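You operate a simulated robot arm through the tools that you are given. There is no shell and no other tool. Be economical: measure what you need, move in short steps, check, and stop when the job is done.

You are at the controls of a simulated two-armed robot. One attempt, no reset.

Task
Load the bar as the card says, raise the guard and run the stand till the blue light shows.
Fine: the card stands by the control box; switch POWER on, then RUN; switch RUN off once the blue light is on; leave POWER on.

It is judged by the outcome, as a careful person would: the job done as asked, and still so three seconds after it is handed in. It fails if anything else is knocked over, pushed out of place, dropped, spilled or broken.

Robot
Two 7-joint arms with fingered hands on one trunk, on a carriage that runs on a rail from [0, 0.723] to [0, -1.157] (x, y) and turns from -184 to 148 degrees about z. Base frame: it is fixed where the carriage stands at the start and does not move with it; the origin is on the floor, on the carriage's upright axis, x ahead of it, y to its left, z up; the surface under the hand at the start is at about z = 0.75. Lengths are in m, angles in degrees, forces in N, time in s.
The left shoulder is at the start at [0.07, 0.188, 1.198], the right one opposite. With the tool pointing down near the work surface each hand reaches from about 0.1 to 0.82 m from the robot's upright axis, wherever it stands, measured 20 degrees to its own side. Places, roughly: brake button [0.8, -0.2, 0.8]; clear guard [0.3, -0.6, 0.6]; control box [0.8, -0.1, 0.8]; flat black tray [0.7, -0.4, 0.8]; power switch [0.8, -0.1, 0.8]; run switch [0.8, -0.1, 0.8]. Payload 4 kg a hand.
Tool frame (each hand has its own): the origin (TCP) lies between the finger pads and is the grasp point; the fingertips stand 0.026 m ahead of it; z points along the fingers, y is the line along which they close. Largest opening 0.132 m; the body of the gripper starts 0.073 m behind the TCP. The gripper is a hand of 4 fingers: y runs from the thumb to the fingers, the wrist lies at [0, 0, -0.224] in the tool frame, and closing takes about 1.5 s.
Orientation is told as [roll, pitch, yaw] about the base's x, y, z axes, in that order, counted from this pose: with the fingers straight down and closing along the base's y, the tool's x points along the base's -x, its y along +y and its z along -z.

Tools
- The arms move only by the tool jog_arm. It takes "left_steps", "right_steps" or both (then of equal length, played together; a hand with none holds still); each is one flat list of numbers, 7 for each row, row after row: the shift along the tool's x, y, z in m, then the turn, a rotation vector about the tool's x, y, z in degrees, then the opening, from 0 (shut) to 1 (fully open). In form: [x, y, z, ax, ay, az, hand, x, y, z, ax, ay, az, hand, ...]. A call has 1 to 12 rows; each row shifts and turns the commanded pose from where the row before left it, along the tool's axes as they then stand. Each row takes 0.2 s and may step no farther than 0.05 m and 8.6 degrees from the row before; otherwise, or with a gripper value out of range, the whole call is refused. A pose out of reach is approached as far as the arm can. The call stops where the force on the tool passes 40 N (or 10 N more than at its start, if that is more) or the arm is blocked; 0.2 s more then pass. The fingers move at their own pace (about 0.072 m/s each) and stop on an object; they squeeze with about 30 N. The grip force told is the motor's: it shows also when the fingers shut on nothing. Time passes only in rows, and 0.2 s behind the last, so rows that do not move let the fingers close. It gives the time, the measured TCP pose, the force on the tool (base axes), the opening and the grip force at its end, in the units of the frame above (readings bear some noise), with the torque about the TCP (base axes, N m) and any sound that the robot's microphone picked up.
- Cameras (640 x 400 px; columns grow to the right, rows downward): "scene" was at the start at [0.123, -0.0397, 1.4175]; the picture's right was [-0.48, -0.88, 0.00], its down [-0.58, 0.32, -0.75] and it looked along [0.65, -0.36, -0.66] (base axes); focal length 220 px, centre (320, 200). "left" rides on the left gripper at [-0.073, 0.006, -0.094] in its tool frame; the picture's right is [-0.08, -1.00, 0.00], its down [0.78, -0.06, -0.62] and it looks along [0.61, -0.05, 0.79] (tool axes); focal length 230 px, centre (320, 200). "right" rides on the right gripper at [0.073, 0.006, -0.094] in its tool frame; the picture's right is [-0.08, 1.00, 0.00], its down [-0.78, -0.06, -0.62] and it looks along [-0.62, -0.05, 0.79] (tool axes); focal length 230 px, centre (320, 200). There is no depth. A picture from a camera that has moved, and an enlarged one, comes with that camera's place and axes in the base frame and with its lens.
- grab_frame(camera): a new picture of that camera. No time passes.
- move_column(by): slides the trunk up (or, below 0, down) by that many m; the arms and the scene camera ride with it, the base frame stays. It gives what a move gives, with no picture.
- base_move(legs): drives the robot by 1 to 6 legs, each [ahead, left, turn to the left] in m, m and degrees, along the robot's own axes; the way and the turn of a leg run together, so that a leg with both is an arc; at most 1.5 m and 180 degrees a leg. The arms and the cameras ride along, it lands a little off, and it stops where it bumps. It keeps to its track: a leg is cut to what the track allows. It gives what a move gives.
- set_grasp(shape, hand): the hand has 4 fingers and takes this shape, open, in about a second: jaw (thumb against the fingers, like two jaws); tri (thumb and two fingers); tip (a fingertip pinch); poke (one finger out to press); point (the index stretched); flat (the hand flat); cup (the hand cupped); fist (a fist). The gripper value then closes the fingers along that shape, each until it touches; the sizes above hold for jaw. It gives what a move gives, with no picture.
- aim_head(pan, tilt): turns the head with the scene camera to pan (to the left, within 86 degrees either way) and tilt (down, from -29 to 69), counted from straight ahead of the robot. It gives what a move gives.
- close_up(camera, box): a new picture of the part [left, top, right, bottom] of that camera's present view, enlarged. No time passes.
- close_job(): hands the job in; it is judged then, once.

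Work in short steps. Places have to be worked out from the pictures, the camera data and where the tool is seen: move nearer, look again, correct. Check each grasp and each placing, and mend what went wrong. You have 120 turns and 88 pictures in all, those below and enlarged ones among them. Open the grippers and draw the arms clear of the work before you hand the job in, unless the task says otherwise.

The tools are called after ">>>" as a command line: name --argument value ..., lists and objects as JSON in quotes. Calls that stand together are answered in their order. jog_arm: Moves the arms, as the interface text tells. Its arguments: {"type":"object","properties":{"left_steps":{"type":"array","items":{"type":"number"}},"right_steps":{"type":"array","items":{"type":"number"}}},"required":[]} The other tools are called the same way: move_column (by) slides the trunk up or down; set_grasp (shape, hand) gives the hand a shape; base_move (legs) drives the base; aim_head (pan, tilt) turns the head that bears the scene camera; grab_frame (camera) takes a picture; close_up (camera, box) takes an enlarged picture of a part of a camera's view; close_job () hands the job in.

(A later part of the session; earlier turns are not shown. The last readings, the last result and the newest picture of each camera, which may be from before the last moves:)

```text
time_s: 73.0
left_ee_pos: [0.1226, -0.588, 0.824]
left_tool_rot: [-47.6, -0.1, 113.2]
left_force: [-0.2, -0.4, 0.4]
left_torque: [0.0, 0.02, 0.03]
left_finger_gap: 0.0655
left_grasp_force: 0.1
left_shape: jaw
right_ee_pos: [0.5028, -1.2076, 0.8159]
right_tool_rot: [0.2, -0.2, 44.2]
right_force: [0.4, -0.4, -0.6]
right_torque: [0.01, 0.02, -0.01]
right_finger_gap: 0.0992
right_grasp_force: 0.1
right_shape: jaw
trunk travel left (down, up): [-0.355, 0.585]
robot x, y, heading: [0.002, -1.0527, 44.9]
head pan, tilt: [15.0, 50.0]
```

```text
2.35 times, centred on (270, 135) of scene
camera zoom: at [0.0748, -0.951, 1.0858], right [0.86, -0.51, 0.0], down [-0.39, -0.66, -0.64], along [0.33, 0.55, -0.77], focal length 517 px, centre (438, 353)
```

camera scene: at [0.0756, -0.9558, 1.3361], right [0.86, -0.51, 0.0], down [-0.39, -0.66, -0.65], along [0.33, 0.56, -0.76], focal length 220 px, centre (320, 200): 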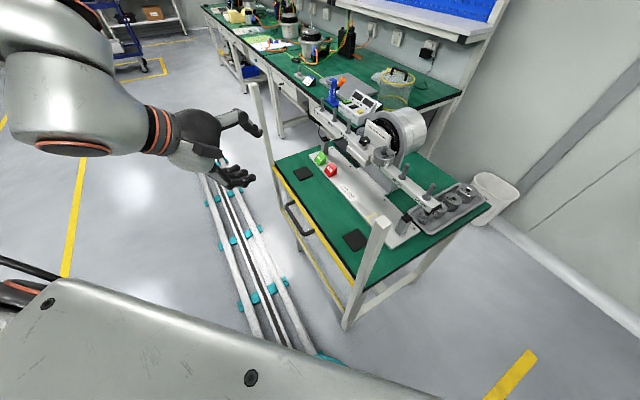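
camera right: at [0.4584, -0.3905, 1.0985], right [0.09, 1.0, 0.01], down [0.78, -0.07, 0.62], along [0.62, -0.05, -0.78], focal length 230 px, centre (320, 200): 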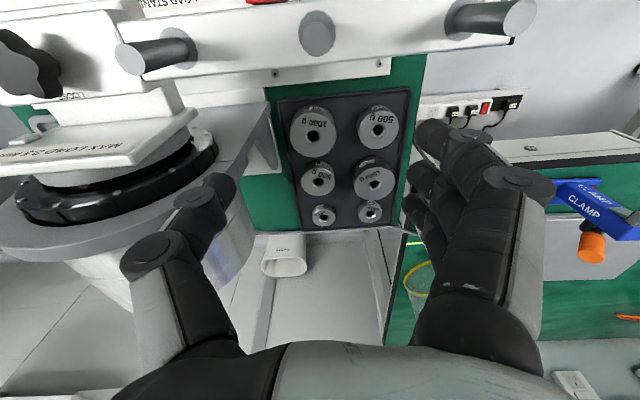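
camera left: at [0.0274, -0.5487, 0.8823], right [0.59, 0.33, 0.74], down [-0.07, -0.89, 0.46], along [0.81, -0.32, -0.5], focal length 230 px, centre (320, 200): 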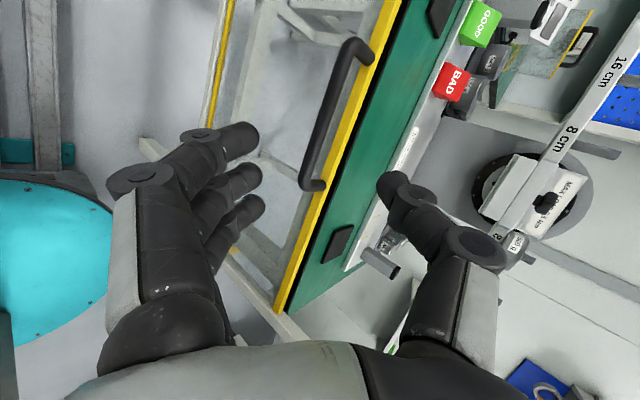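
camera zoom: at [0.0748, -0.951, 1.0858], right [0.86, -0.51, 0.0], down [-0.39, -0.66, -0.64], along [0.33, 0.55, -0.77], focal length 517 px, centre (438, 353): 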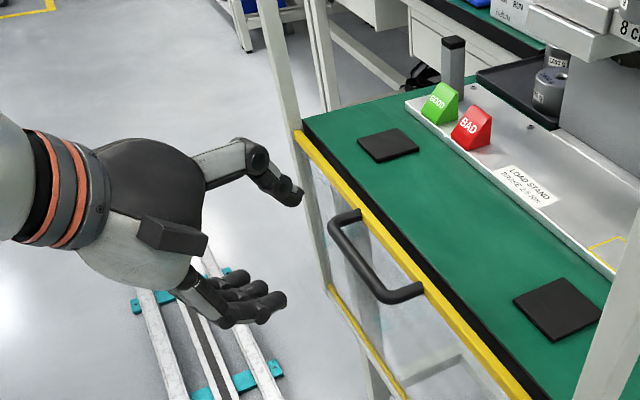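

The handle middle computes to [0.223,-0.539,0.732], almost straight ahead along the fingers, 0.14 m away. I advance 0.09 m and check.

>>> jog_arm --left_steps '[-0.002, -0.002, 0.03, 0, 0, 0, 0.5, -0.002, -0.002, 0.03, 0, 0, 0, 0.5, -0.002, -0.002, 0.03, 0, 0, 0, 0.5]'

>>> grab_frame --camera "left"

>>> close_up --camera "scene" --box '[180, 70, 380, 200]'

```text
time_s: 73.8
left_ee_pos: [0.1857, -0.5535, 0.768]
left_tool_rot: [-47.6, -0.1, 113.2]
left_force: [-0.1, 0.0, -0.1]
left_torque: [0.01, 0.02, 0.02]
left_finger_gap: 0.0656
left_grasp_force: 0.1
left_shape: jaw
right_ee_pos: [0.5034, -1.2063, 0.8155]
right_tool_rot: [0.1, -0.2, 44.3]
right_force: [-0.7, 0.8, 0.9]
right_torque: [0.0, 0.0, -0.01]
right_finger_gap: 0.0995
right_grasp_force: 0.0
right_shape: jaw
trunk travel left (down, up): [-0.355, 0.585]
robot x, y, heading: [0.0042, -1.0559, 44.4]
head pan, tilt: [15.0, 50.0]
```

```text
27 pictures are left
camera left: at [0.0903, -0.5143, 0.8259], right [0.59, 0.34, 0.74], down [-0.07, -0.89, 0.46], along [0.81, -0.32, -0.5], focal length 230 px, centre (320, 200)
```

left: 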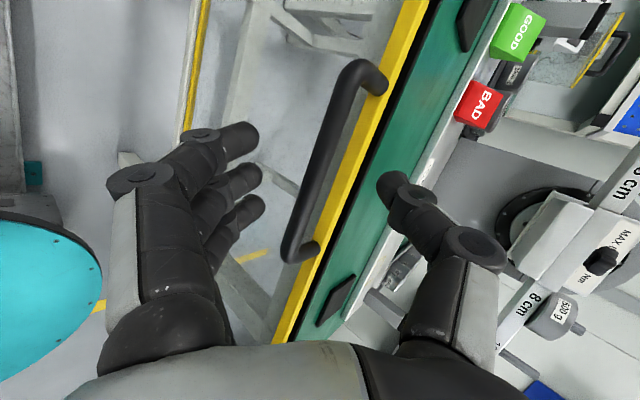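

```text
3.08 times, centred on (280, 135) of scene
camera zoom: at [0.0751, -0.9501, 1.0856], right [0.86, -0.51, 0.0], down [-0.39, -0.66, -0.64], along [0.33, 0.55, -0.77], focal length 676 px, centre (443, 400)
```

zoom: 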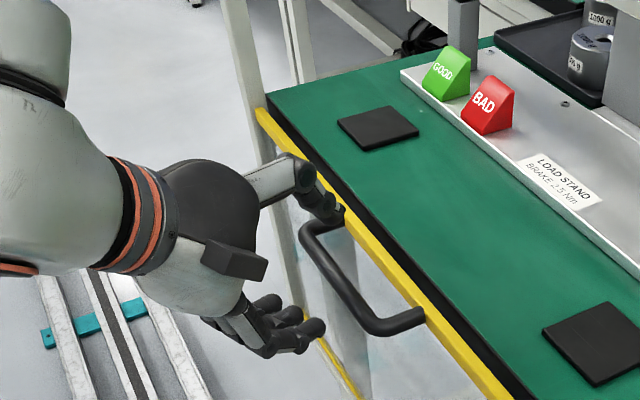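

Alignment holds. I narrow the opening so the thumb clears the rim, and advance 4 cm.

>>> jog_arm --left_steps '[0, 0, 0.01, 0, 0, 0, 0.36, 0, 0, 0.016, 0, 0, 0, 0.36, 0, 0, 0.016, 0, 0, 0, 0.36]'

>>> grab_frame --camera "left"

>>> close_up --camera "scene" --box '[220, 90, 340, 190]'

```text
time_s: 74.6
left_ee_pos: [0.2154, -0.541, 0.7395]
left_tool_rot: [-47.7, 0.0, 113.2]
left_force: [-0.9, 0.6, 0.6]
left_torque: [0.06, -0.07, 0.03]
left_finger_gap: 0.0482
left_grasp_force: 0.0
left_shape: jaw
right_ee_pos: [0.5036, -1.2065, 0.8154]
right_tool_rot: [0.2, -0.3, 44.4]
right_force: [-0.2, -0.8, 0.3]
right_torque: [-0.03, -0.01, 0.04]
right_finger_gap: 0.0995
right_grasp_force: 0.1
right_shape: jaw
trunk travel left (down, up): [-0.355, 0.585]
robot x, y, heading: [-0.001, -1.0538, 44.3]
head pan, tilt: [15.0, 50.0]
```

```text
25 pictures are left
camera left: at [0.1192, -0.5026, 0.7971], right [0.59, 0.34, 0.74], down [-0.07, -0.89, 0.46], along [0.81, -0.32, -0.5], focal length 230 px, centre (320, 200)
```

left: 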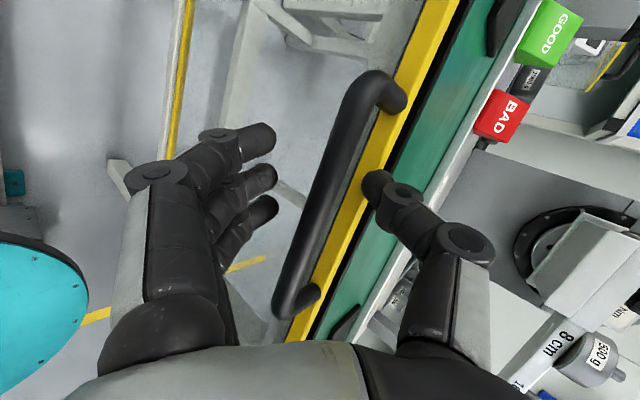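

```text
4.00 times, centred on (280, 140) of scene
camera zoom: at [0.0745, -0.951, 1.0858], right [0.86, -0.51, 0.0], down [-0.39, -0.66, -0.64], along [0.33, 0.55, -0.77], focal length 878 px, centre (480, 440)
```

zoom: 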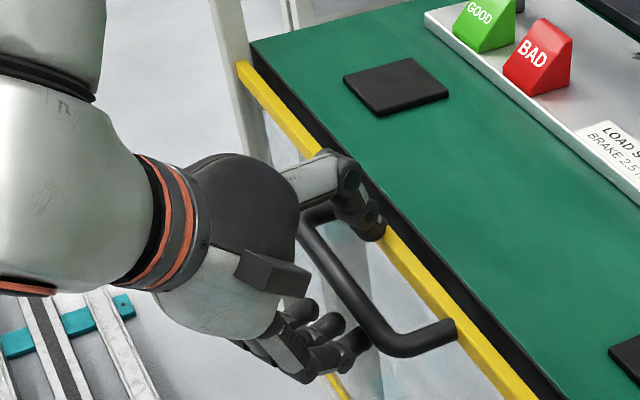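

The bar lies between thumb and fingers. I close on it.

>>> jog_arm --left_steps '[0, 0, 0.004, 0, 0, 0, 0.25, 0, 0, 0, 0, 0, 0, 0.1, 0, 0, 0, 0, 0, 0, 0, 0, 0, 0, 0, 0, 0, 0, 0, 0, 0, 0, 0, 0, 0, 0, 0, 0, 0, 0, 0, 0]'

>>> close_up --camera "scene" --box '[220, 90, 340, 190]'

```text
time_s: 76.0
left_ee_pos: [0.2166, -0.541, 0.7376]
left_tool_rot: [-47.8, -0.1, 113.3]
left_force: [-11.9, 3.3, 14.5]
left_torque: [0.49, -1.44, 0.22]
left_finger_gap: 0.0169
left_grasp_force: 29.5
left_shape: jaw
right_ee_pos: [0.5025, -1.2081, 0.8164]
right_tool_rot: [0.0, -0.3, 44.3]
right_force: [0.4, 0.1, -0.4]
right_torque: [-0.01, -0.02, 0.03]
right_finger_gap: 0.0993
right_grasp_force: 0.0
right_shape: jaw
trunk travel left (down, up): [-0.355, 0.585]
robot x, y, heading: [0.0014, -1.0505, 44.3]
head pan, tilt: [15.0, 50.0]
```

```text
4.00 times, centred on (280, 140) of scene
camera zoom: at [0.0729, -0.9518, 1.086], right [0.86, -0.51, 0.0], down [-0.39, -0.66, -0.64], along [0.33, 0.55, -0.76], focal length 878 px, centre (480, 440)
```

zoom: 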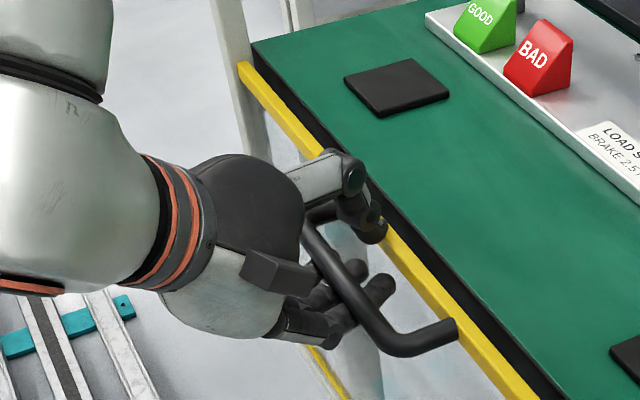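

The bar is held (gap 0.017, fingers under it). I raise with the trunk, first 5 cm.

>>> move_column --by 0.05

>>> close_up --camera "scene" --box '[200, 90, 400, 290]'

```text
time_s: 76.9
left_ee_pos: [0.2171, -0.5408, 0.7877]
left_tool_rot: [-47.9, -0.1, 113.2]
left_force: [-6.2, 1.2, 3.0]
left_torque: [0.49, -1.13, 0.08]
left_finger_gap: 0.015
left_grasp_force: 30.1
left_shape: jaw
right_ee_pos: [0.504, -1.2066, 0.8669]
right_tool_rot: [0.2, -0.4, 44.3]
right_force: [0.9, 0.4, -0.2]
right_torque: [0.02, 0.02, 0.02]
right_finger_gap: 0.0993
right_grasp_force: 0.0
right_shape: jaw
trunk travel left (down, up): [-0.405, 0.535]
robot x, y, heading: [-0.0024, -1.0545, 44.1]
head pan, tilt: [15.0, 50.0]
```

```text
2.00 times, centred on (300, 190) of scene
camera zoom: at [0.0738, -0.9512, 1.1359], right [0.86, -0.51, 0.0], down [-0.39, -0.66, -0.64], along [0.33, 0.55, -0.77], focal length 439 px, centre (360, 220)
```

zoom: 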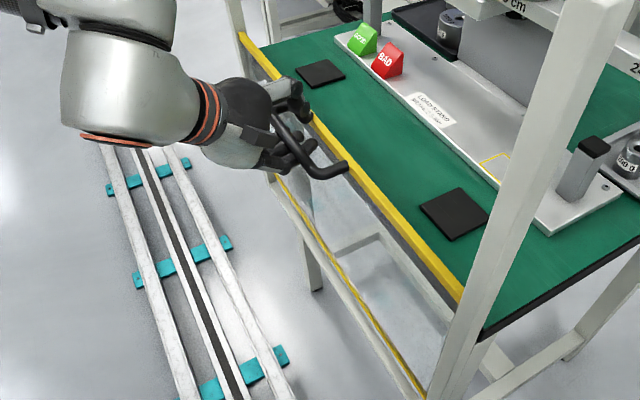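

The guard comes up with the hand. I raise another 0.15 m.

>>> move_column --by 0.15

>>> grab_frame --camera "scene"

```text
time_s: 78.7
left_ee_pos: [0.2172, -0.5407, 0.9386]
left_tool_rot: [-47.8, -0.1, 113.2]
left_force: [-5.0, -0.2, 3.0]
left_torque: [0.45, -1.19, -0.01]
left_finger_gap: 0.015
left_grasp_force: 29.6
left_shape: jaw
right_ee_pos: [0.5024, -1.2066, 1.0167]
right_tool_rot: [0.1, -0.2, 44.4]
right_force: [-0.3, -0.3, -0.2]
right_torque: [-0.02, -0.02, 0.0]
right_finger_gap: 0.0993
right_grasp_force: 0.0
right_shape: jaw
trunk travel left (down, up): [-0.555, 0.385]
robot x, y, heading: [0.001, -1.055, 44.5]
head pan, tilt: [15.0, 50.0]
```

```text
21 pictures are left
camera scene: at [0.0737, -0.9514, 1.2859], right [0.86, -0.51, 0.0], down [-0.39, -0.66, -0.64], along [0.33, 0.55, -0.77], focal length 220 px, centre (320, 200)
```

scene: 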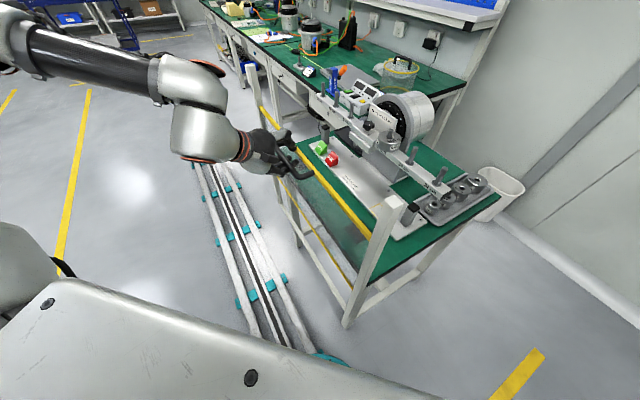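

Rising well. I continue 6 cm and watch the force.

>>> move_column --by 0.06

```text
time_s: 79.7
left_ee_pos: [0.2169, -0.5406, 0.9982]
left_tool_rot: [-47.8, -0.1, 113.2]
left_force: [-3.7, -1.0, 3.2]
left_torque: [0.47, -1.15, -0.05]
left_finger_gap: 0.0146
left_grasp_force: 30.2
left_shape: jaw
right_ee_pos: [0.5015, -1.2066, 1.0767]
right_tool_rot: [0.2, -0.4, 44.4]
right_force: [0.8, 0.6, 0.5]
right_torque: [0.03, -0.01, 0.0]
right_finger_gap: 0.0993
right_grasp_force: 0.1
right_shape: jaw
trunk travel left (down, up): [-0.615, 0.325]
robot x, y, heading: [0.0012, -1.0543, 44.6]
head pan, tilt: [15.0, 50.0]
```

>>> move_column --by 0.03

>>> grab_frame --camera "scene"

```text
time_s: 80.4
left_ee_pos: [0.2176, -0.5402, 1.0281]
left_tool_rot: [-47.7, -0.1, 113.2]
left_force: [-3.8, 0.0, 3.3]
left_torque: [0.49, -1.21, 0.02]
left_finger_gap: 0.0148
left_grasp_force: 29.9
left_shape: jaw
right_ee_pos: [0.5044, -1.2073, 1.1062]
right_tool_rot: [0.2, -0.3, 44.3]
right_force: [0.3, -0.4, 0.0]
right_torque: [0.01, -0.02, 0.02]
right_finger_gap: 0.0995
right_grasp_force: 0.2
right_shape: jaw
trunk travel left (down, up): [-0.645, 0.295]
robot x, y, heading: [0.0003, -1.0544, 44.6]
head pan, tilt: [15.0, 50.0]
```

```text
20 pictures are left
camera scene: at [0.0736, -0.9514, 1.376], right [0.86, -0.51, 0.0], down [-0.39, -0.66, -0.64], along [0.33, 0.55, -0.77], focal length 220 px, centre (320, 200)
```

scene: 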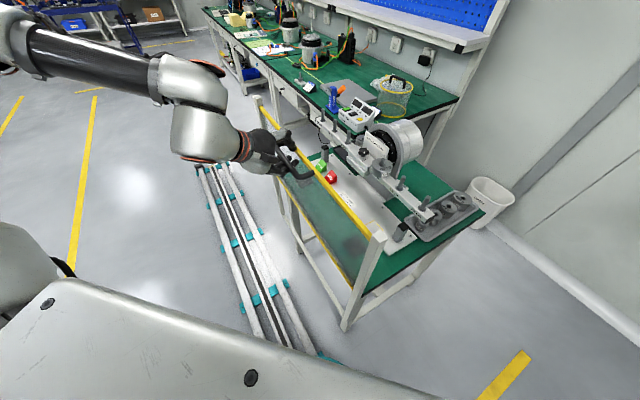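

The rim is close to the post tops. I lift the last bit with the arm, which stops on resistance.

>>> jog_arm --left_steps '[0, -0.0074, -0.0067, 0, 0, 0, 0, 0, -0.0074, -0.0067, 0, 0, 0, 0, 0, 0, 0, 0, 0, 0, 0]'

>>> close_up --camera "scene" --box '[240, 80, 420, 330]'

```text
time_s: 81.2
left_ee_pos: [0.2177, -0.5397, 1.0438]
left_tool_rot: [-47.3, 0.0, 113.0]
left_force: [3.5, -7.4, -26.9]
left_torque: [0.41, -0.82, -0.08]
left_finger_gap: 0.0119
left_grasp_force: 30.2
left_shape: jaw
right_ee_pos: [0.5047, -1.2061, 1.1053]
right_tool_rot: [0.3, -0.1, 44.4]
right_force: [0.7, -0.1, -0.7]
right_torque: [0.0, -0.01, 0.01]
right_finger_gap: 0.0995
right_grasp_force: 0.1
right_shape: jaw
trunk travel left (down, up): [-0.645, 0.295]
robot x, y, heading: [-0.0017, -1.0506, 44.6]
head pan, tilt: [15.0, 50.0]
```

```text
1.60 times, centred on (330, 205) of scene
camera zoom: at [0.0766, -0.9496, 1.3751], right [0.86, -0.51, 0.0], down [-0.39, -0.66, -0.64], along [0.33, 0.55, -0.77], focal length 351 px, centre (304, 192)
```

zoom: 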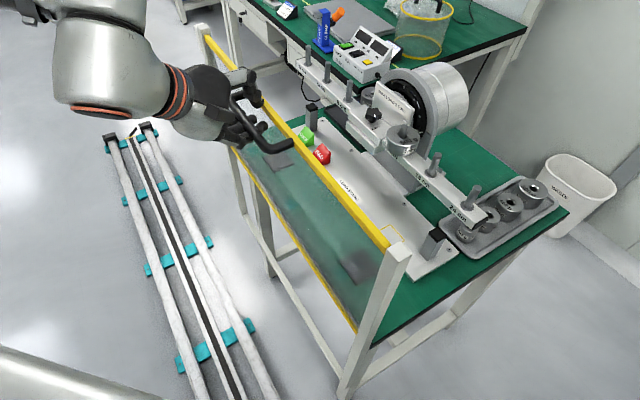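

The guard has met its upper stop (27 N). I ease off a few millimetres and open the hand, watching whether it stays up.

>>> jog_arm --left_steps '[0, 0.003, 0.003, 0, 0, 0, 0, 0, 0, 0, 0, 0, 0, 0.15, 0, 0, 0, 0, 0, 0, 0.3, 0, 0, 0, 0, 0, 0, 0.36, 0, 0, 0, 0, 0, 0, 0.36]'

>>> close_up --camera "scene" --box '[240, 80, 420, 330]'

```text
time_s: 82.4
left_ee_pos: [0.2168, -0.5402, 1.0432]
left_tool_rot: [-47.7, -0.1, 113.2]
left_force: [0.1, 0.0, -0.4]
left_torque: [-0.04, 0.0, 0.01]
left_finger_gap: 0.0467
left_grasp_force: 0.0
left_shape: jaw
right_ee_pos: [0.5035, -1.2071, 1.1075]
right_tool_rot: [0.1, -0.2, 44.3]
right_force: [-0.4, 0.6, 0.5]
right_torque: [-0.02, 0.03, -0.01]
right_finger_gap: 0.0993
right_grasp_force: 0.0
right_shape: jaw
trunk travel left (down, up): [-0.645, 0.295]
robot x, y, heading: [0.0048, -1.047, 44.4]
head pan, tilt: [15.0, 50.0]
```

```text
1.60 times, centred on (330, 205) of scene
camera zoom: at [0.0747, -0.951, 1.3758], right [0.86, -0.51, 0.0], down [-0.39, -0.66, -0.64], along [0.33, 0.55, -0.77], focal length 351 px, centre (304, 192)
```

zoom: 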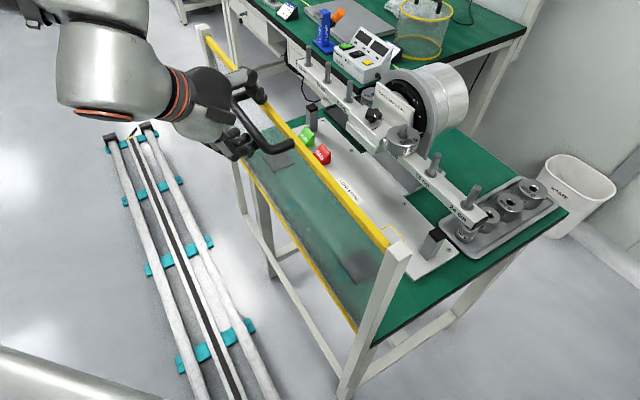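

The guard stays up on its own. I back the left hand out along its fingers, then raise the trunk.

>>> jog_arm --left_steps '[0, 0, -0.02, 0, 0, 0, 0.4, 0, 0, -0.03, 0, 0, 0, 0.4, 0, 0, -0.035, 0, 0, 0, 0.4, 0, 0, -0.035, 0, 0, 0, 0.4]'

>>> move_column --by 0.28

>>> base_move --legs '[[0, 0, -44.5]]'

>>> grab_frame --camera "scene"

```text
time_s: 83.4
left_ee_pos: [0.1344, -0.577, 1.125]
left_tool_rot: [-47.7, -0.1, 113.1]
left_force: [1.2, 0.3, 0.7]
left_torque: [0.01, 0.01, 0.0]
left_finger_gap: 0.0519
left_grasp_force: 0.0
left_shape: jaw
right_ee_pos: [0.5027, -1.2069, 1.1059]
right_tool_rot: [0.1, -0.3, 44.3]
right_force: [0.0, -1.2, 1.7]
right_torque: [0.0, -0.03, -0.05]
right_finger_gap: 0.0994
right_grasp_force: 0.0
right_shape: jaw
trunk travel left (down, up): [-0.645, 0.295]
robot x, y, heading: [0.0015, -1.0554, 44.6]
head pan, tilt: [15.0, 50.0]
```

```text
time_s: 86.2
left_ee_pos: [0.1363, -0.5756, 1.4046]
left_tool_rot: [-47.6, -0.1, 113.2]
left_force: [0.8, -0.1, -0.1]
left_torque: [-0.01, 0.0, 0.0]
left_finger_gap: 0.0523
left_grasp_force: 0.0
left_shape: jaw
right_ee_pos: [0.5034, -1.2061, 1.3862]
right_tool_rot: [0.2, -0.3, 44.3]
right_force: [0.0, -0.6, 0.3]
right_torque: [0.0, -0.02, -0.03]
right_finger_gap: 0.0993
right_grasp_force: 0.1
right_shape: jaw
trunk travel left (down, up): [-0.925, 0.015]
robot x, y, heading: [0.0009, -1.0534, 44.6]
head pan, tilt: [15.0, 50.0]
```

```text
time_s: 88.7
left_ee_pos: [0.4331, -0.809, 1.4036]
left_tool_rot: [-47.5, -0.1, 68.5]
left_force: [0.6, 0.4, 0.4]
left_torque: [0.0, -0.01, -0.01]
left_finger_gap: 0.0525
left_grasp_force: 0.1
left_shape: jaw
right_ee_pos: [0.2498, -1.5159, 1.3859]
right_tool_rot: [0.0, -0.2, -0.5]
right_force: [0.0, 0.7, -0.5]
right_torque: [0.0, -0.02, 0.01]
right_finger_gap: 0.0994
right_grasp_force: 0.0
right_shape: jaw
trunk travel left (down, up): [-0.925, 0.015]
robot x, y, heading: [-0.001, -1.0514, -0.3]
head pan, tilt: [15.0, 50.0]
```

```text
17 pictures are left
camera scene: at [0.1245, -1.0324, 1.6557], right [0.25, -0.97, 0.0], down [-0.74, -0.19, -0.64], along [0.62, 0.16, -0.77], focal length 220 px, centre (320, 200)
```

scene: 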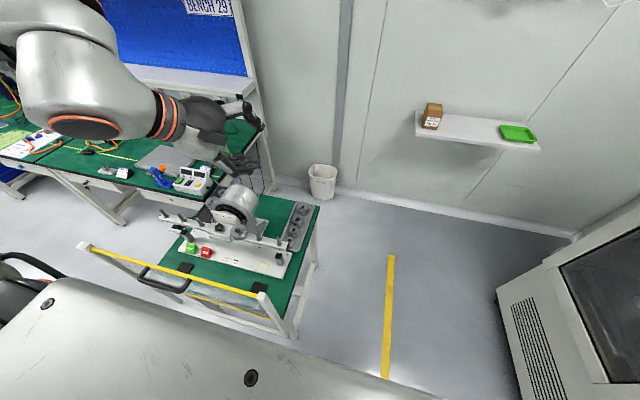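

The guard holds. Now to the control box: POWER ≈ [0.739,-0.082,0.82], RUN ≈ [0.738,-0.135,0.82], "I" half is the near one. I drive left so the right hand can reach, and give it the poke shape.

>>> base_move --legs '[[0, 1.22, 0]]'

>>> set_grasp --shape "poke" --hand "right"

>>> aim_head --pan -20 --tilt 42

```text
time_s: 94.9
left_ee_pos: [0.4352, 0.4173, 1.4044]
left_tool_rot: [-47.7, -0.2, 67.8]
left_force: [0.2, 0.0, -0.2]
left_torque: [-0.01, 0.0, 0.02]
left_finger_gap: 0.0521
left_grasp_force: 0.1
left_shape: jaw
right_ee_pos: [0.2447, -0.288, 1.3859]
right_tool_rot: [0.2, -0.2, -1.1]
right_force: [0.2, 0.2, 0.0]
right_torque: [0.01, 0.02, 0.02]
right_finger_gap: 0.0993
right_grasp_force: 0.0
right_shape: jaw
trunk travel left (down, up): [-0.925, 0.015]
robot x, y, heading: [0.0008, 0.18, -1.0]
head pan, tilt: [15.0, 50.0]
```

```text
time_s: 95.8
left_ee_pos: [0.436, 0.4204, 1.4043]
left_tool_rot: [-47.6, -0.1, 67.8]
left_force: [0.3, -0.1, 0.0]
left_torque: [-0.06, 0.04, 0.05]
left_finger_gap: 0.0522
left_grasp_force: 0.1
left_shape: jaw
right_ee_pos: [0.2443, -0.2856, 1.3861]
right_tool_rot: [0.2, -0.2, -1.2]
right_force: [0.2, 0.9, -0.4]
right_torque: [-0.04, 0.03, 0.0]
right_finger_gap: 0.0
right_grasp_force: 0.1
right_shape: poke
trunk travel left (down, up): [-0.925, 0.015]
robot x, y, heading: [0.0013, 0.1804, -0.8]
head pan, tilt: [15.0, 50.0]
```

```text
time_s: 96.8
left_ee_pos: [0.4342, 0.4193, 1.4032]
left_tool_rot: [-47.6, -0.1, 67.8]
left_force: [-0.1, 0.3, -0.3]
left_torque: [-0.01, -0.02, 0.02]
left_finger_gap: 0.0521
left_grasp_force: 0.2
left_shape: jaw
right_ee_pos: [0.2452, -0.2864, 1.3865]
right_tool_rot: [0.2, -0.2, -1.2]
right_force: [0.6, 0.6, 0.0]
right_torque: [-0.01, 0.0, 0.01]
right_finger_gap: 0.0
right_grasp_force: 0.0
right_shape: poke
trunk travel left (down, up): [-0.925, 0.015]
robot x, y, heading: [-0.0002, 0.1798, -0.8]
head pan, tilt: [-20.0, 42.0]
```

I lower the trunk 0.2 m, carry the right hand forward over the bench in front of the box, and pitch it 30° forward.

>>> move_column --by -0.2

>>> jog_arm --right_steps '[-0.04, 0.022, 0.012, 0, 0, 0, 0, -0.04, 0.022, 0.012, 0, 0, 0, 0, -0.04, 0.022, 0.012, 0, 0, 0, 0, -0.04, 0.022, 0.012, 0, 0, 0, 0, -0.04, 0.022, 0.012, 0, 0, 0, 0, -0.04, 0.022, 0.012, 0, 0, 0, 0, -0.04, 0.022, 0.012, 0, 0, 0, 0, -0.04, 0.022, 0.012, 0, 0, 0, 0, 0, 0, 0, 0, -7.5, 0, 0, 0, 0, 0, 0, -7.5, 0, 0, 0, 0, 0, 0, -7.5, 0, 0, 0, 0, 0, 0, -7.5, 0, 0]'

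>>> grab_frame --camera "right"

>>> grab_frame --camera "scene"

```text
time_s: 99.0
left_ee_pos: [0.4361, 0.4195, 1.205]
left_tool_rot: [-47.6, 0.0, 67.8]
left_force: [1.0, 0.5, -0.7]
left_torque: [-0.02, 0.0, 0.02]
left_finger_gap: 0.0523
left_grasp_force: 0.0
left_shape: jaw
right_ee_pos: [0.2446, -0.2849, 1.1858]
right_tool_rot: [0.1, -0.2, -1.0]
right_force: [-0.1, 0.3, 0.5]
right_torque: [0.0, 0.02, -0.01]
right_finger_gap: 0.0
right_grasp_force: 0.0
right_shape: poke
trunk travel left (down, up): [-0.725, 0.215]
robot x, y, heading: [-0.0031, 0.1811, -1.0]
head pan, tilt: [-20.0, 42.0]
```

```text
time_s: 101.6
left_ee_pos: [0.4332, 0.4191, 1.2046]
left_tool_rot: [-47.7, -0.2, 67.8]
left_force: [-1.5, -0.8, 0.9]
left_torque: [0.03, 0.0, 0.01]
left_finger_gap: 0.0525
left_grasp_force: 0.0
left_shape: jaw
right_ee_pos: [0.567, -0.1158, 1.0926]
right_tool_rot: [0.2, -30.4, -1.2]
right_force: [0.0, 0.1, 0.0]
right_torque: [-0.02, -0.02, -0.01]
right_finger_gap: 0.0
right_grasp_force: 0.0
right_shape: poke
trunk travel left (down, up): [-0.725, 0.215]
robot x, y, heading: [0.0019, 0.1808, -1.0]
head pan, tilt: [-20.0, 42.0]
```

```text
16 pictures are left
camera right: at [0.4572, -0.1084, 1.1349], right [0.08, 1.0, 0.04], down [0.36, -0.07, 0.93], along [0.93, -0.06, -0.37], focal length 230 px, centre (320, 200)
```

right: 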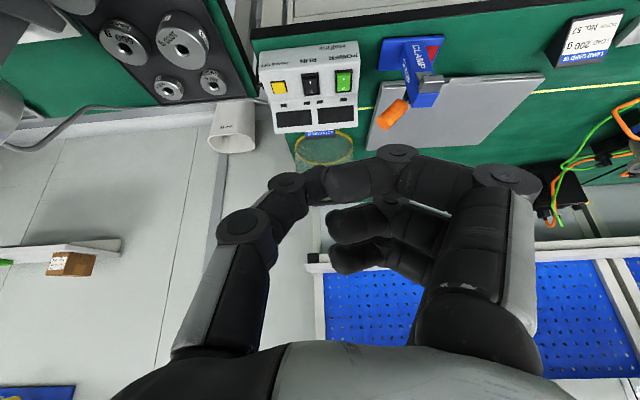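

```text
15 pictures are left
camera scene: at [0.1258, 0.1503, 1.4672], right [-0.36, -0.93, 0.0], down [-0.62, 0.24, -0.74], along [0.69, -0.27, -0.67], focal length 220 px, centre (320, 200)
```

scene: 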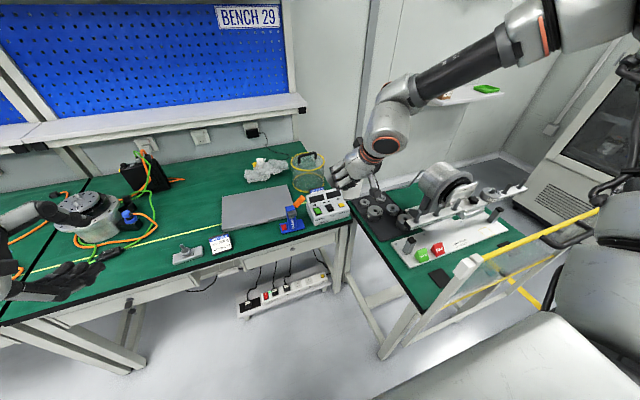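

The finger is curled because I gave value 0; I open the shape to 1 and look where the poking finger stands.

>>> jog_arm --right_steps '[0, 0, 0, 0, 0, 0, 1, 0, 0, 0, 0, 0, 0, 1, 0, 0, 0, 0, 0, 0, 1, 0, 0, 0, 0, 0, 0, 1, 0, 0, 0, 0, 0, 0, 1]'

>>> grab_frame --camera "right"

>>> close_up --camera "scene" --box '[270, 90, 430, 240]'

```text
time_s: 102.8
left_ee_pos: [0.4353, 0.419, 1.2052]
left_tool_rot: [-47.7, -0.1, 67.9]
left_force: [-0.1, 0.0, 0.6]
left_torque: [0.01, -0.01, -0.02]
left_finger_gap: 0.0523
left_grasp_force: 0.0
left_shape: jaw
right_ee_pos: [0.5685, -0.1178, 1.0924]
right_tool_rot: [0.2, -30.2, -1.1]
right_force: [0.9, 0.0, -0.1]
right_torque: [0.02, 0.01, -0.01]
right_finger_gap: 0.0001
right_grasp_force: 0.1
right_shape: poke
trunk travel left (down, up): [-0.725, 0.215]
robot x, y, heading: [-0.0039, 0.1792, -0.9]
head pan, tilt: [-20.0, 42.0]
```

```text
14 pictures are left
camera right: at [0.4585, -0.1085, 1.1344], right [0.09, 1.0, 0.04], down [0.37, -0.07, 0.93], along [0.93, -0.06, -0.37], focal length 230 px, centre (320, 200)
```

right: 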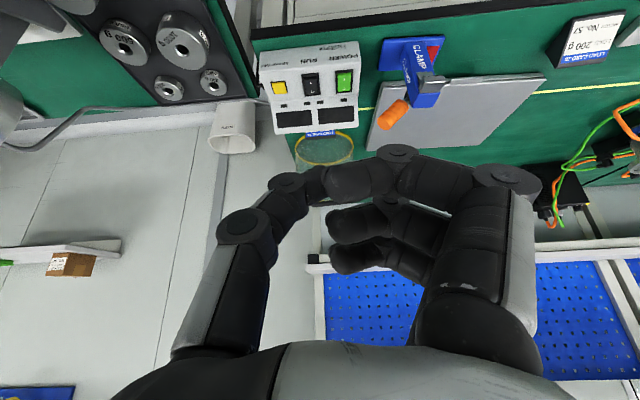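

```text
2.67 times, centred on (350, 165) of scene
camera zoom: at [0.1275, 0.1502, 1.467], right [-0.36, -0.93, 0.0], down [-0.62, 0.24, -0.74], along [0.69, -0.27, -0.67], focal length 586 px, centre (240, 293)
```

zoom: 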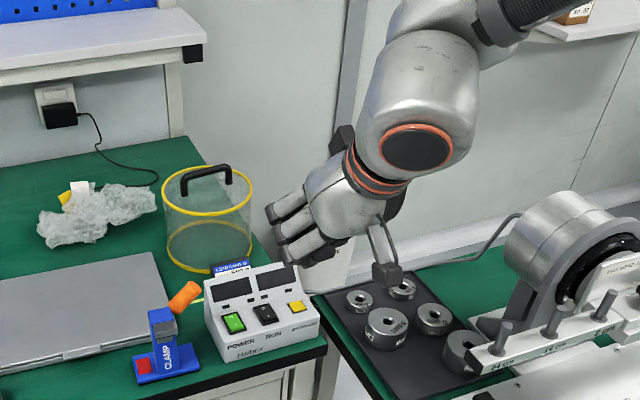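

In poke shape index and thumb form one blunt tip near the TCP axis. POWER ≈ [0.736,-0.077,0.82], RUN ≈ [0.735,-0.131,0.82]. I approach POWER along the tool axis, stopping about 7 cm short.

>>> jog_arm --right_steps '[0, 0.0087, 0.038, 0, 0, 0, 1, 0, 0.0087, 0.038, 0, 0, 0, 1, 0, 0.0087, 0.038, 0, 0, 0, 1, 0, 0.0087, 0.038, 0, 0, 0, 1, 0, 0.0087, 0.038, 0, 0, 0, 1]'

>>> grab_frame --camera "right"

>>> close_up --camera "scene" --box '[280, 140, 380, 230]'

```text
time_s: 104.0
left_ee_pos: [0.4343, 0.4184, 1.2048]
left_tool_rot: [-47.7, -0.1, 67.8]
left_force: [-0.8, 0.6, 0.7]
left_torque: [-0.01, -0.01, -0.02]
left_finger_gap: 0.0523
left_grasp_force: 0.1
left_shape: jaw
right_ee_pos: [0.6505, -0.0873, 0.9491]
right_tool_rot: [0.3, -30.3, -1.2]
right_force: [-0.1, 0.1, 0.5]
right_torque: [0.0, -0.02, 0.01]
right_finger_gap: 0.0
right_grasp_force: 0.0
right_shape: poke
right hand out of reach, approached as far as the arm can: row 5
trunk travel left (down, up): [-0.725, 0.215]
robot x, y, heading: [-0.0044, 0.1805, -0.9]
head pan, tilt: [-20.0, 42.0]
```

```text
12 pictures are left
camera right: at [0.5405, -0.0784, 0.9919], right [0.09, 1.0, 0.04], down [0.37, -0.07, 0.93], along [0.93, -0.06, -0.37], focal length 230 px, centre (320, 200)
```

right: 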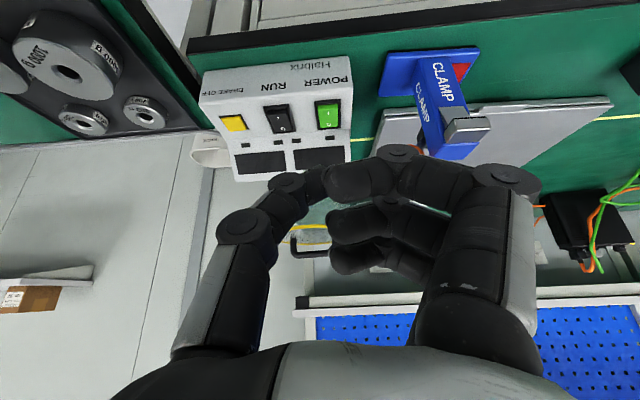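

```text
4.44 times, centred on (330, 185) of scene
camera zoom: at [0.1268, 0.1499, 1.4671], right [-0.36, -0.93, 0.0], down [-0.62, 0.24, -0.74], along [0.69, -0.27, -0.67], focal length 976 px, centre (276, 267)
```

zoom: 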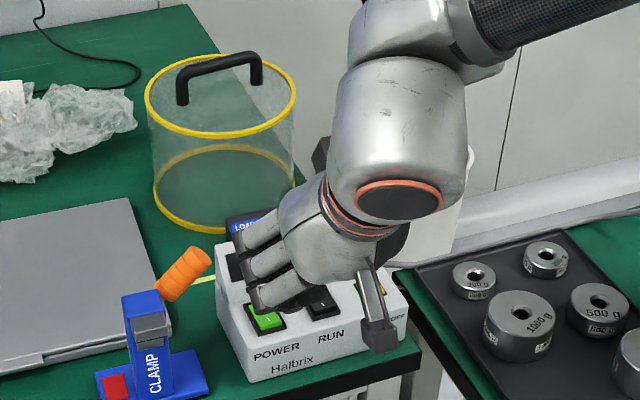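

The arm is near its limit with the trunk this high. I back off 5 cm and lower the trunk 0.12 m.

>>> jog_arm --right_steps '[0, 0, -0.03, 0, 0, 0, 1, 0, 0, -0.03, 0, 0, 0, 1]'

>>> move_column --by -0.12

```text
time_s: 104.6
left_ee_pos: [0.4344, 0.4176, 1.2054]
left_tool_rot: [-47.7, -0.1, 67.8]
left_force: [-0.3, 0.1, -0.6]
left_torque: [-0.01, -0.02, 0.02]
left_finger_gap: 0.0521
left_grasp_force: 0.1
left_shape: jaw
right_ee_pos: [0.6204, -0.0858, 1.0019]
right_tool_rot: [0.1, -30.3, -1.1]
right_force: [-0.3, -0.4, -0.3]
right_torque: [-0.01, 0.01, 0.02]
right_finger_gap: 0.0004
right_grasp_force: 0.1
right_shape: poke
trunk travel left (down, up): [-0.725, 0.215]
robot x, y, heading: [0.0006, 0.1818, -1.0]
head pan, tilt: [-20.0, 42.0]
```

```text
time_s: 106.1
left_ee_pos: [0.4349, 0.4191, 1.0845]
left_tool_rot: [-47.6, -0.2, 67.9]
left_force: [-0.6, 0.9, 0.2]
left_torque: [0.0, 0.02, 0.01]
left_finger_gap: 0.0519
left_grasp_force: 0.0
left_shape: jaw
right_ee_pos: [0.6216, -0.0854, 0.8806]
right_tool_rot: [0.3, -30.2, -1.1]
right_force: [0.4, -0.2, 0.4]
right_torque: [-0.02, 0.0, -0.01]
right_finger_gap: 0.0
right_grasp_force: 0.1
right_shape: poke
trunk travel left (down, up): [-0.605, 0.335]
robot x, y, heading: [-0.0032, 0.179, -1.2]
head pan, tilt: [-20.0, 42.0]
```

The other curled fingers could touch the display face behind the switches; the "point" shape with a stretched index is cleaner. I set it here, 8 cm short of the box, and look.

>>> set_grasp --shape "point" --hand "right"

>>> grab_frame --camera "right"

```text
time_s: 107.0
left_ee_pos: [0.4357, 0.4199, 1.0837]
left_tool_rot: [-47.6, -0.2, 67.8]
left_force: [0.0, 0.2, -0.4]
left_torque: [-0.01, 0.01, -0.01]
left_finger_gap: 0.0521
left_grasp_force: 0.0
left_shape: jaw
right_ee_pos: [0.6211, -0.0853, 0.8808]
right_tool_rot: [0.2, -30.2, -1.1]
right_force: [-0.1, 0.0, 0.1]
right_torque: [0.06, -0.01, 0.0]
right_finger_gap: 0.1262
right_grasp_force: 0.0
right_shape: point
trunk travel left (down, up): [-0.605, 0.335]
robot x, y, heading: [-0.0004, 0.1818, -0.7]
head pan, tilt: [-20.0, 42.0]
```

```text
10 pictures are left
camera right: at [0.5115, -0.0777, 0.9237], right [0.09, 1.0, 0.04], down [0.37, -0.07, 0.93], along [0.93, -0.06, -0.37], focal length 230 px, centre (320, 200)
```

right: 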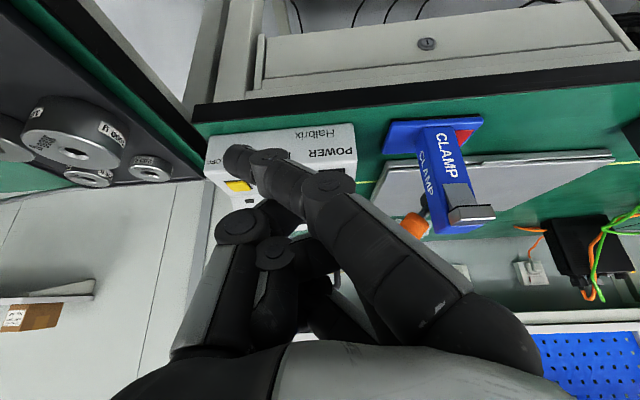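

The stretched index tip is at about [0.640,-0.140,0.839]. I move it to hover 3 cm off the POWER rocker and check from the scene camera.

>>> jog_arm --right_steps '[-0.0217, 0.0211, 0.0117, 0, 0, 0, 1, -0.0217, 0.0211, 0.0117, 0, 0, 0, 1, -0.0217, 0.0211, 0.0117, 0, 0, 0, 1]'

>>> close_up --camera "scene" --box '[270, 90, 400, 190]'

```text
time_s: 107.8
left_ee_pos: [0.4346, 0.4187, 1.0852]
left_tool_rot: [-47.7, -0.1, 67.9]
left_force: [-1.0, 0.3, 0.5]
left_torque: [0.03, 0.01, 0.01]
left_finger_gap: 0.0524
left_grasp_force: 0.2
left_shape: jaw
right_ee_pos: [0.6749, -0.0472, 0.8997]
right_tool_rot: [0.3, -30.3, -1.1]
right_force: [0.5, 1.0, -0.6]
right_torque: [-0.02, 0.01, -0.03]
right_finger_gap: 0.1259
right_grasp_force: 0.1
right_shape: point
right hand out of reach, approached as far as the arm can: row 2, 3
trunk travel left (down, up): [-0.605, 0.335]
robot x, y, heading: [0.0029, 0.1782, -1.0]
head pan, tilt: [-20.0, 42.0]
```

```text
4.00 times, centred on (335, 140) of scene
camera zoom: at [0.1269, 0.1505, 1.3471], right [-0.36, -0.93, 0.0], down [-0.62, 0.24, -0.74], along [0.69, -0.27, -0.67], focal length 878 px, centre (260, 440)
```

zoom: 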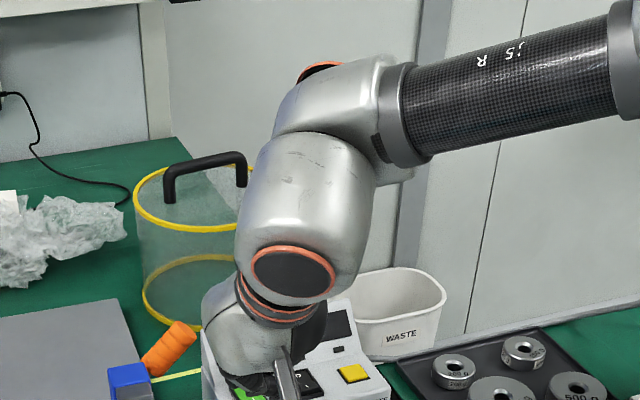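

The hand hits a joint limit here; the arm does better farther out to its side. I back up clear, turn the robot 15° left, and come in again.

>>> jog_arm --right_steps '[0, 0, -0.045, 0, 0, 0, 1, 0, 0, -0.045, 0, 0, 0, 1, 0, 0, -0.045, 0, 0, 0, 1]'

>>> base_move --legs '[[0, 0, 16]]'

```text
time_s: 108.6
left_ee_pos: [0.4339, 0.4183, 1.0843]
left_tool_rot: [-47.7, -0.1, 67.8]
left_force: [-0.4, 0.6, -0.2]
left_torque: [-0.01, -0.03, -0.01]
left_finger_gap: 0.0523
left_grasp_force: 0.0
left_shape: jaw
right_ee_pos: [0.6075, -0.0439, 1.0182]
right_tool_rot: [0.2, -30.3, -1.2]
right_force: [-0.4, 0.0, 0.7]
right_torque: [-0.01, -0.02, -0.01]
right_finger_gap: 0.1262
right_grasp_force: 0.1
right_shape: point
trunk travel left (down, up): [-0.605, 0.335]
robot x, y, heading: [0.0031, 0.1771, -0.8]
head pan, tilt: [-20.0, 42.0]
```

```text
time_s: 109.9
left_ee_pos: [0.3529, 0.5298, 1.0842]
left_tool_rot: [-47.5, 0.0, 84.0]
left_force: [0.8, -0.4, 0.1]
left_torque: [-0.01, -0.02, 0.0]
left_finger_gap: 0.0524
left_grasp_force: 0.0
left_shape: jaw
right_ee_pos: [0.6476, 0.1343, 1.017]
right_tool_rot: [0.2, -30.2, 15.0]
right_force: [0.3, 0.0, -0.1]
right_torque: [0.03, 0.01, 0.03]
right_finger_gap: 0.126
right_grasp_force: 0.1
right_shape: point
trunk travel left (down, up): [-0.605, 0.335]
robot x, y, heading: [-0.0015, 0.1825, 15.1]
head pan, tilt: [-20.0, 42.0]
```

Lateral first at height, then down to the hover point over POWER.

>>> jog_arm --right_steps '[0.0024, -0.0417, -0.0014, 0, 0, 0, 1, 0.0024, -0.0417, -0.0014, 0, 0, 0, 1, 0.0024, -0.0417, -0.0014, 0, 0, 0, 1, 0.0024, -0.0417, -0.0014, 0, 0, 0, 1, 0.0218, 0, 0.0374, 0, 0, 0, 1, 0.0218, 0, 0.0374, 0, 0, 0, 1, 0.0218, 0, 0.0374, 0, 0, 0, 1]'

>>> grab_frame --camera "right"

```text
time_s: 111.5
left_ee_pos: [0.3535, 0.5299, 1.0844]
left_tool_rot: [-47.6, -0.1, 83.9]
left_force: [-0.6, -0.2, -0.4]
left_torque: [0.02, 0.0, 0.0]
left_finger_gap: 0.0526
left_grasp_force: 0.1
left_shape: jaw
right_ee_pos: [0.6829, -0.0313, 0.8848]
right_tool_rot: [0.2, -30.2, 15.1]
right_force: [-0.3, 0.5, 0.3]
right_torque: [0.03, 0.0, -0.03]
right_finger_gap: 0.1259
right_grasp_force: 0.1
right_shape: point
trunk travel left (down, up): [-0.605, 0.335]
robot x, y, heading: [0.0044, 0.1798, 15.3]
head pan, tilt: [-20.0, 42.0]
```

```text
8 pictures are left
camera right: at [0.5754, -0.0544, 0.9267], right [-0.2, 0.98, 0.04], down [0.37, 0.03, 0.93], along [0.91, 0.2, -0.37], focal length 230 px, centre (320, 200)
```

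right: 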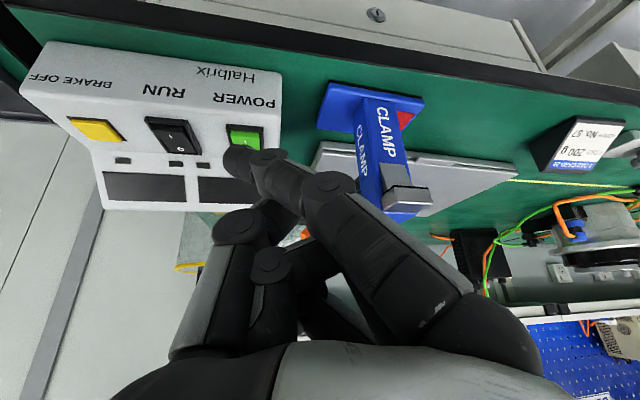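

Index tip is lined up with the POWER rocker; I shift 7 mm nearer to the "I" half and press in along the finger in small steps.

>>> jog_arm --right_steps '[0.0063, 0, -0.0037, 0, 0, 0, 1, 0, 0, 0.01, 0, 0, 0, 1, 0, 0, 0.01, 0, 0, 0, 1, 0, 0, 0.006, 0, 0, 0, 1, 0, 0, 0, 0, 0, 0, 1]'

```text
time_s: 112.7
left_ee_pos: [0.3503, 0.5299, 1.0833]
left_tool_rot: [-47.6, -0.1, 84.0]
left_force: [0.2, 0.5, 0.1]
left_torque: [-0.02, 0.02, 0.01]
left_finger_gap: 0.0524
left_grasp_force: 0.0
left_shape: jaw
right_ee_pos: [0.6852, -0.0261, 0.8639]
right_tool_rot: [0.3, -30.1, 15.0]
right_force: [0.0, 0.3, 0.3]
right_torque: [0.02, 0.0, -0.02]
right_finger_gap: 0.126
right_grasp_force: 0.0
right_shape: point
trunk travel left (down, up): [-0.605, 0.335]
robot x, y, heading: [0.001, 0.1778, 15.2]
head pan, tilt: [-20.0, 42.0]
```

No contact yet; I press on in 4 mm steps.

>>> jog_arm --right_steps '[0, 0, 0.004, 0, 0, 0, 1, 0, 0, 0.004, 0, 0, 0, 1, 0, 0, 0.003, 0, 0, 0, 1]'

```text
time_s: 113.5
left_ee_pos: [0.3513, 0.5316, 1.0848]
left_tool_rot: [-47.6, 0.0, 83.9]
left_force: [-0.2, -0.4, -0.6]
left_torque: [0.02, -0.03, -0.01]
left_finger_gap: 0.0522
left_grasp_force: 0.0
left_shape: jaw
right_ee_pos: [0.6907, -0.0247, 0.8533]
right_tool_rot: [0.2, -30.1, 15.0]
right_force: [-0.3, 0.1, 0.3]
right_torque: [0.02, 0.02, 0.02]
right_finger_gap: 0.1261
right_grasp_force: 0.1
right_shape: point
trunk travel left (down, up): [-0.605, 0.335]
robot x, y, heading: [-0.0027, 0.1803, 15.1]
head pan, tilt: [-20.0, 42.0]
```

Still free air; I check the picture before pressing on.

>>> close_up --camera "right" --box '[140, 50, 360, 200]'

```text
2.67 times, centred on (250, 125) of right
camera zoom: at [0.5833, -0.0495, 0.897], right [-0.19, 0.98, 0.04], down [0.37, 0.03, 0.93], along [0.91, 0.2, -0.37], focal length 614 px, centre (507, 400)
```

zoom: 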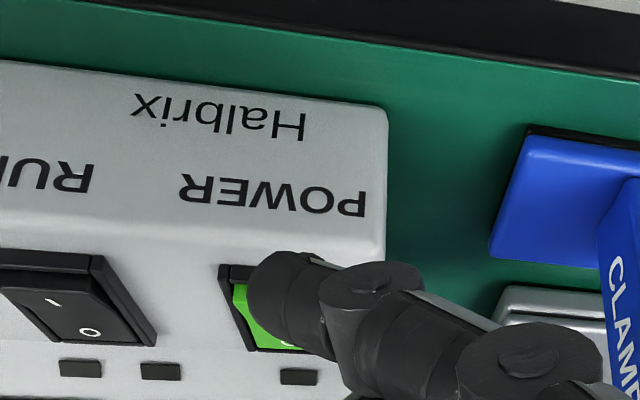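

The tip lies just over the "I" half of POWER. I press on, 2 mm toward −y.

>>> jog_arm --right_steps '[0, -0.002, 0.003, 0, 0, 0, 1, 0, 0, 0.003, 0, 0, 0, 1, 0, 0, 0.003, 0, 0, 0, 1, 0, 0, 0.002, 0, 0, 0, 1]'

```text
time_s: 114.5
left_ee_pos: [0.3507, 0.5313, 1.0851]
left_tool_rot: [-47.6, -0.1, 84.0]
left_force: [-0.7, 0.1, 1.1]
left_torque: [0.02, -0.02, 0.0]
left_finger_gap: 0.0524
left_grasp_force: 0.1
left_shape: jaw
right_ee_pos: [0.6969, -0.0264, 0.8439]
right_tool_rot: [0.2, -30.3, 15.1]
right_force: [0.8, 0.5, -0.1]
right_torque: [0.0, 0.01, 0.03]
right_finger_gap: 0.1261
right_grasp_force: 0.1
right_shape: point
trunk travel left (down, up): [-0.605, 0.335]
robot x, y, heading: [0.0017, 0.1808, 15.1]
head pan, tilt: [-20.0, 42.0]
```

>>> jog_arm --right_steps '[0, 0, 0.003, 0, 0, 0, 1, 0, 0, 0.003, 0, 0, 0, 1]'

```text
time_s: 115.1
left_ee_pos: [0.3526, 0.5302, 1.0834]
left_tool_rot: [-47.6, 0.0, 84.0]
left_force: [-0.5, 0.4, 0.6]
left_torque: [0.04, -0.02, -0.01]
left_finger_gap: 0.0522
left_grasp_force: 0.0
left_shape: jaw
right_ee_pos: [0.6988, -0.0257, 0.8391]
right_tool_rot: [0.3, -30.3, 15.0]
right_force: [0.8, 0.3, 0.3]
right_torque: [0.0, -0.01, -0.02]
right_finger_gap: 0.1262
right_grasp_force: 0.1
right_shape: point
trunk travel left (down, up): [-0.605, 0.335]
robot x, y, heading: [0.0039, 0.1826, 15.1]
head pan, tilt: [-20.0, 42.0]
```

>>> jog_arm --right_steps '[0, 0, 0.003, 0, 0, 0, 1, 0, 0, 0.003, 0, 0, 0, 1, 0, 0, 0.002, 0, 0, 0, 1]'

```text
time_s: 115.9
left_ee_pos: [0.3519, 0.5311, 1.0854]
left_tool_rot: [-47.6, -0.1, 84.0]
left_force: [0.5, -0.2, -0.2]
left_torque: [-0.01, 0.03, -0.04]
left_finger_gap: 0.0523
left_grasp_force: 0.0
left_shape: jaw
right_ee_pos: [0.7047, -0.026, 0.8337]
right_tool_rot: [0.3, -30.2, 14.9]
right_force: [-0.9, -0.8, 0.4]
right_torque: [0.04, 0.01, 0.0]
right_finger_gap: 0.1262
right_grasp_force: 0.0
right_shape: point
trunk travel left (down, up): [-0.605, 0.335]
robot x, y, heading: [-0.0016, 0.1801, 15.0]
head pan, tilt: [-20.0, 42.0]
```

>>> close_up --camera "right" --box '[140, 50, 360, 200]'

```text
2.67 times, centred on (250, 125) of right
camera zoom: at [0.5964, -0.0488, 0.876], right [-0.19, 0.98, 0.04], down [0.37, 0.03, 0.93], along [0.91, 0.2, -0.37], focal length 614 px, centre (507, 400)
```

zoom: 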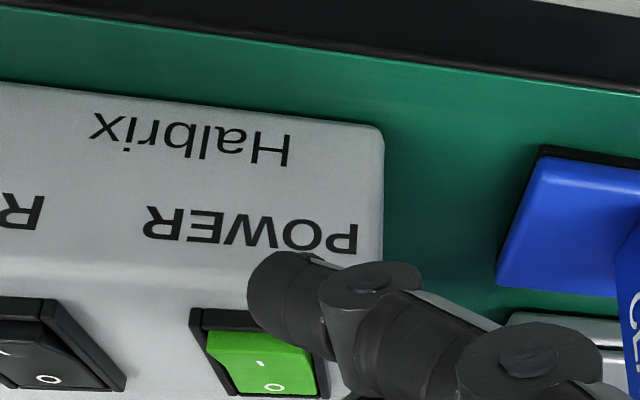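

The tip is nearer than I thought: it is just in front of the box edge, while the "I" half is at [0.727,-0.0765,0.813]. I lift 1.7 cm so tip and rocker line up in the camera, and then move along that line of sight until contact.

>>> jog_arm --right_steps '[-0.0062, -0.0034, -0.0161, 0, 0, 0, 1, -0.0042, -0.0037, 0.0083, 0, 0, 0, 1, -0.0025, -0.0022, 0.005, 0, 0, 0, 1, 0, 0, 0, 0, 0, 0, 1]'

>>> close_up --camera "right" --box '[140, 50, 360, 200]'

```text
time_s: 116.9
left_ee_pos: [0.3513, 0.5309, 1.0836]
left_tool_rot: [-47.6, -0.2, 84.0]
left_force: [0.4, 0.3, 0.3]
left_torque: [0.01, 0.01, 0.01]
left_finger_gap: 0.0522
left_grasp_force: 0.0
left_shape: jaw
right_ee_pos: [0.7146, -0.0308, 0.8419]
right_tool_rot: [0.2, -30.2, 15.1]
right_force: [0.3, 0.0, -0.2]
right_torque: [-0.02, 0.03, -0.01]
right_finger_gap: 0.1258
right_grasp_force: 0.1
right_shape: point
trunk travel left (down, up): [-0.605, 0.335]
robot x, y, heading: [-0.0045, 0.18, 14.8]
head pan, tilt: [-20.0, 42.0]
```

```text
2.67 times, centred on (250, 125) of right
camera zoom: at [0.6076, -0.0545, 0.8848], right [-0.19, 0.98, 0.04], down [0.37, 0.03, 0.93], along [0.91, 0.2, -0.37], focal length 614 px, centre (507, 400)
```

zoom: 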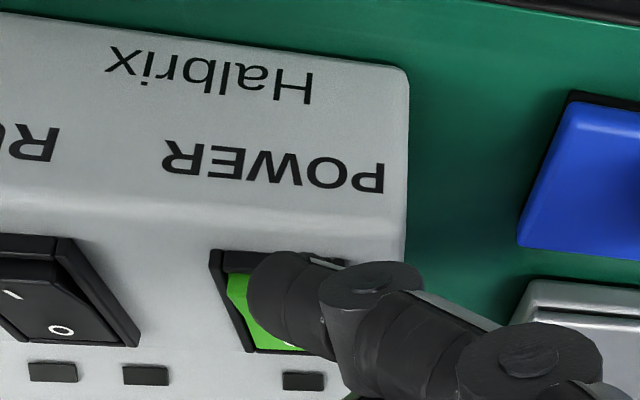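

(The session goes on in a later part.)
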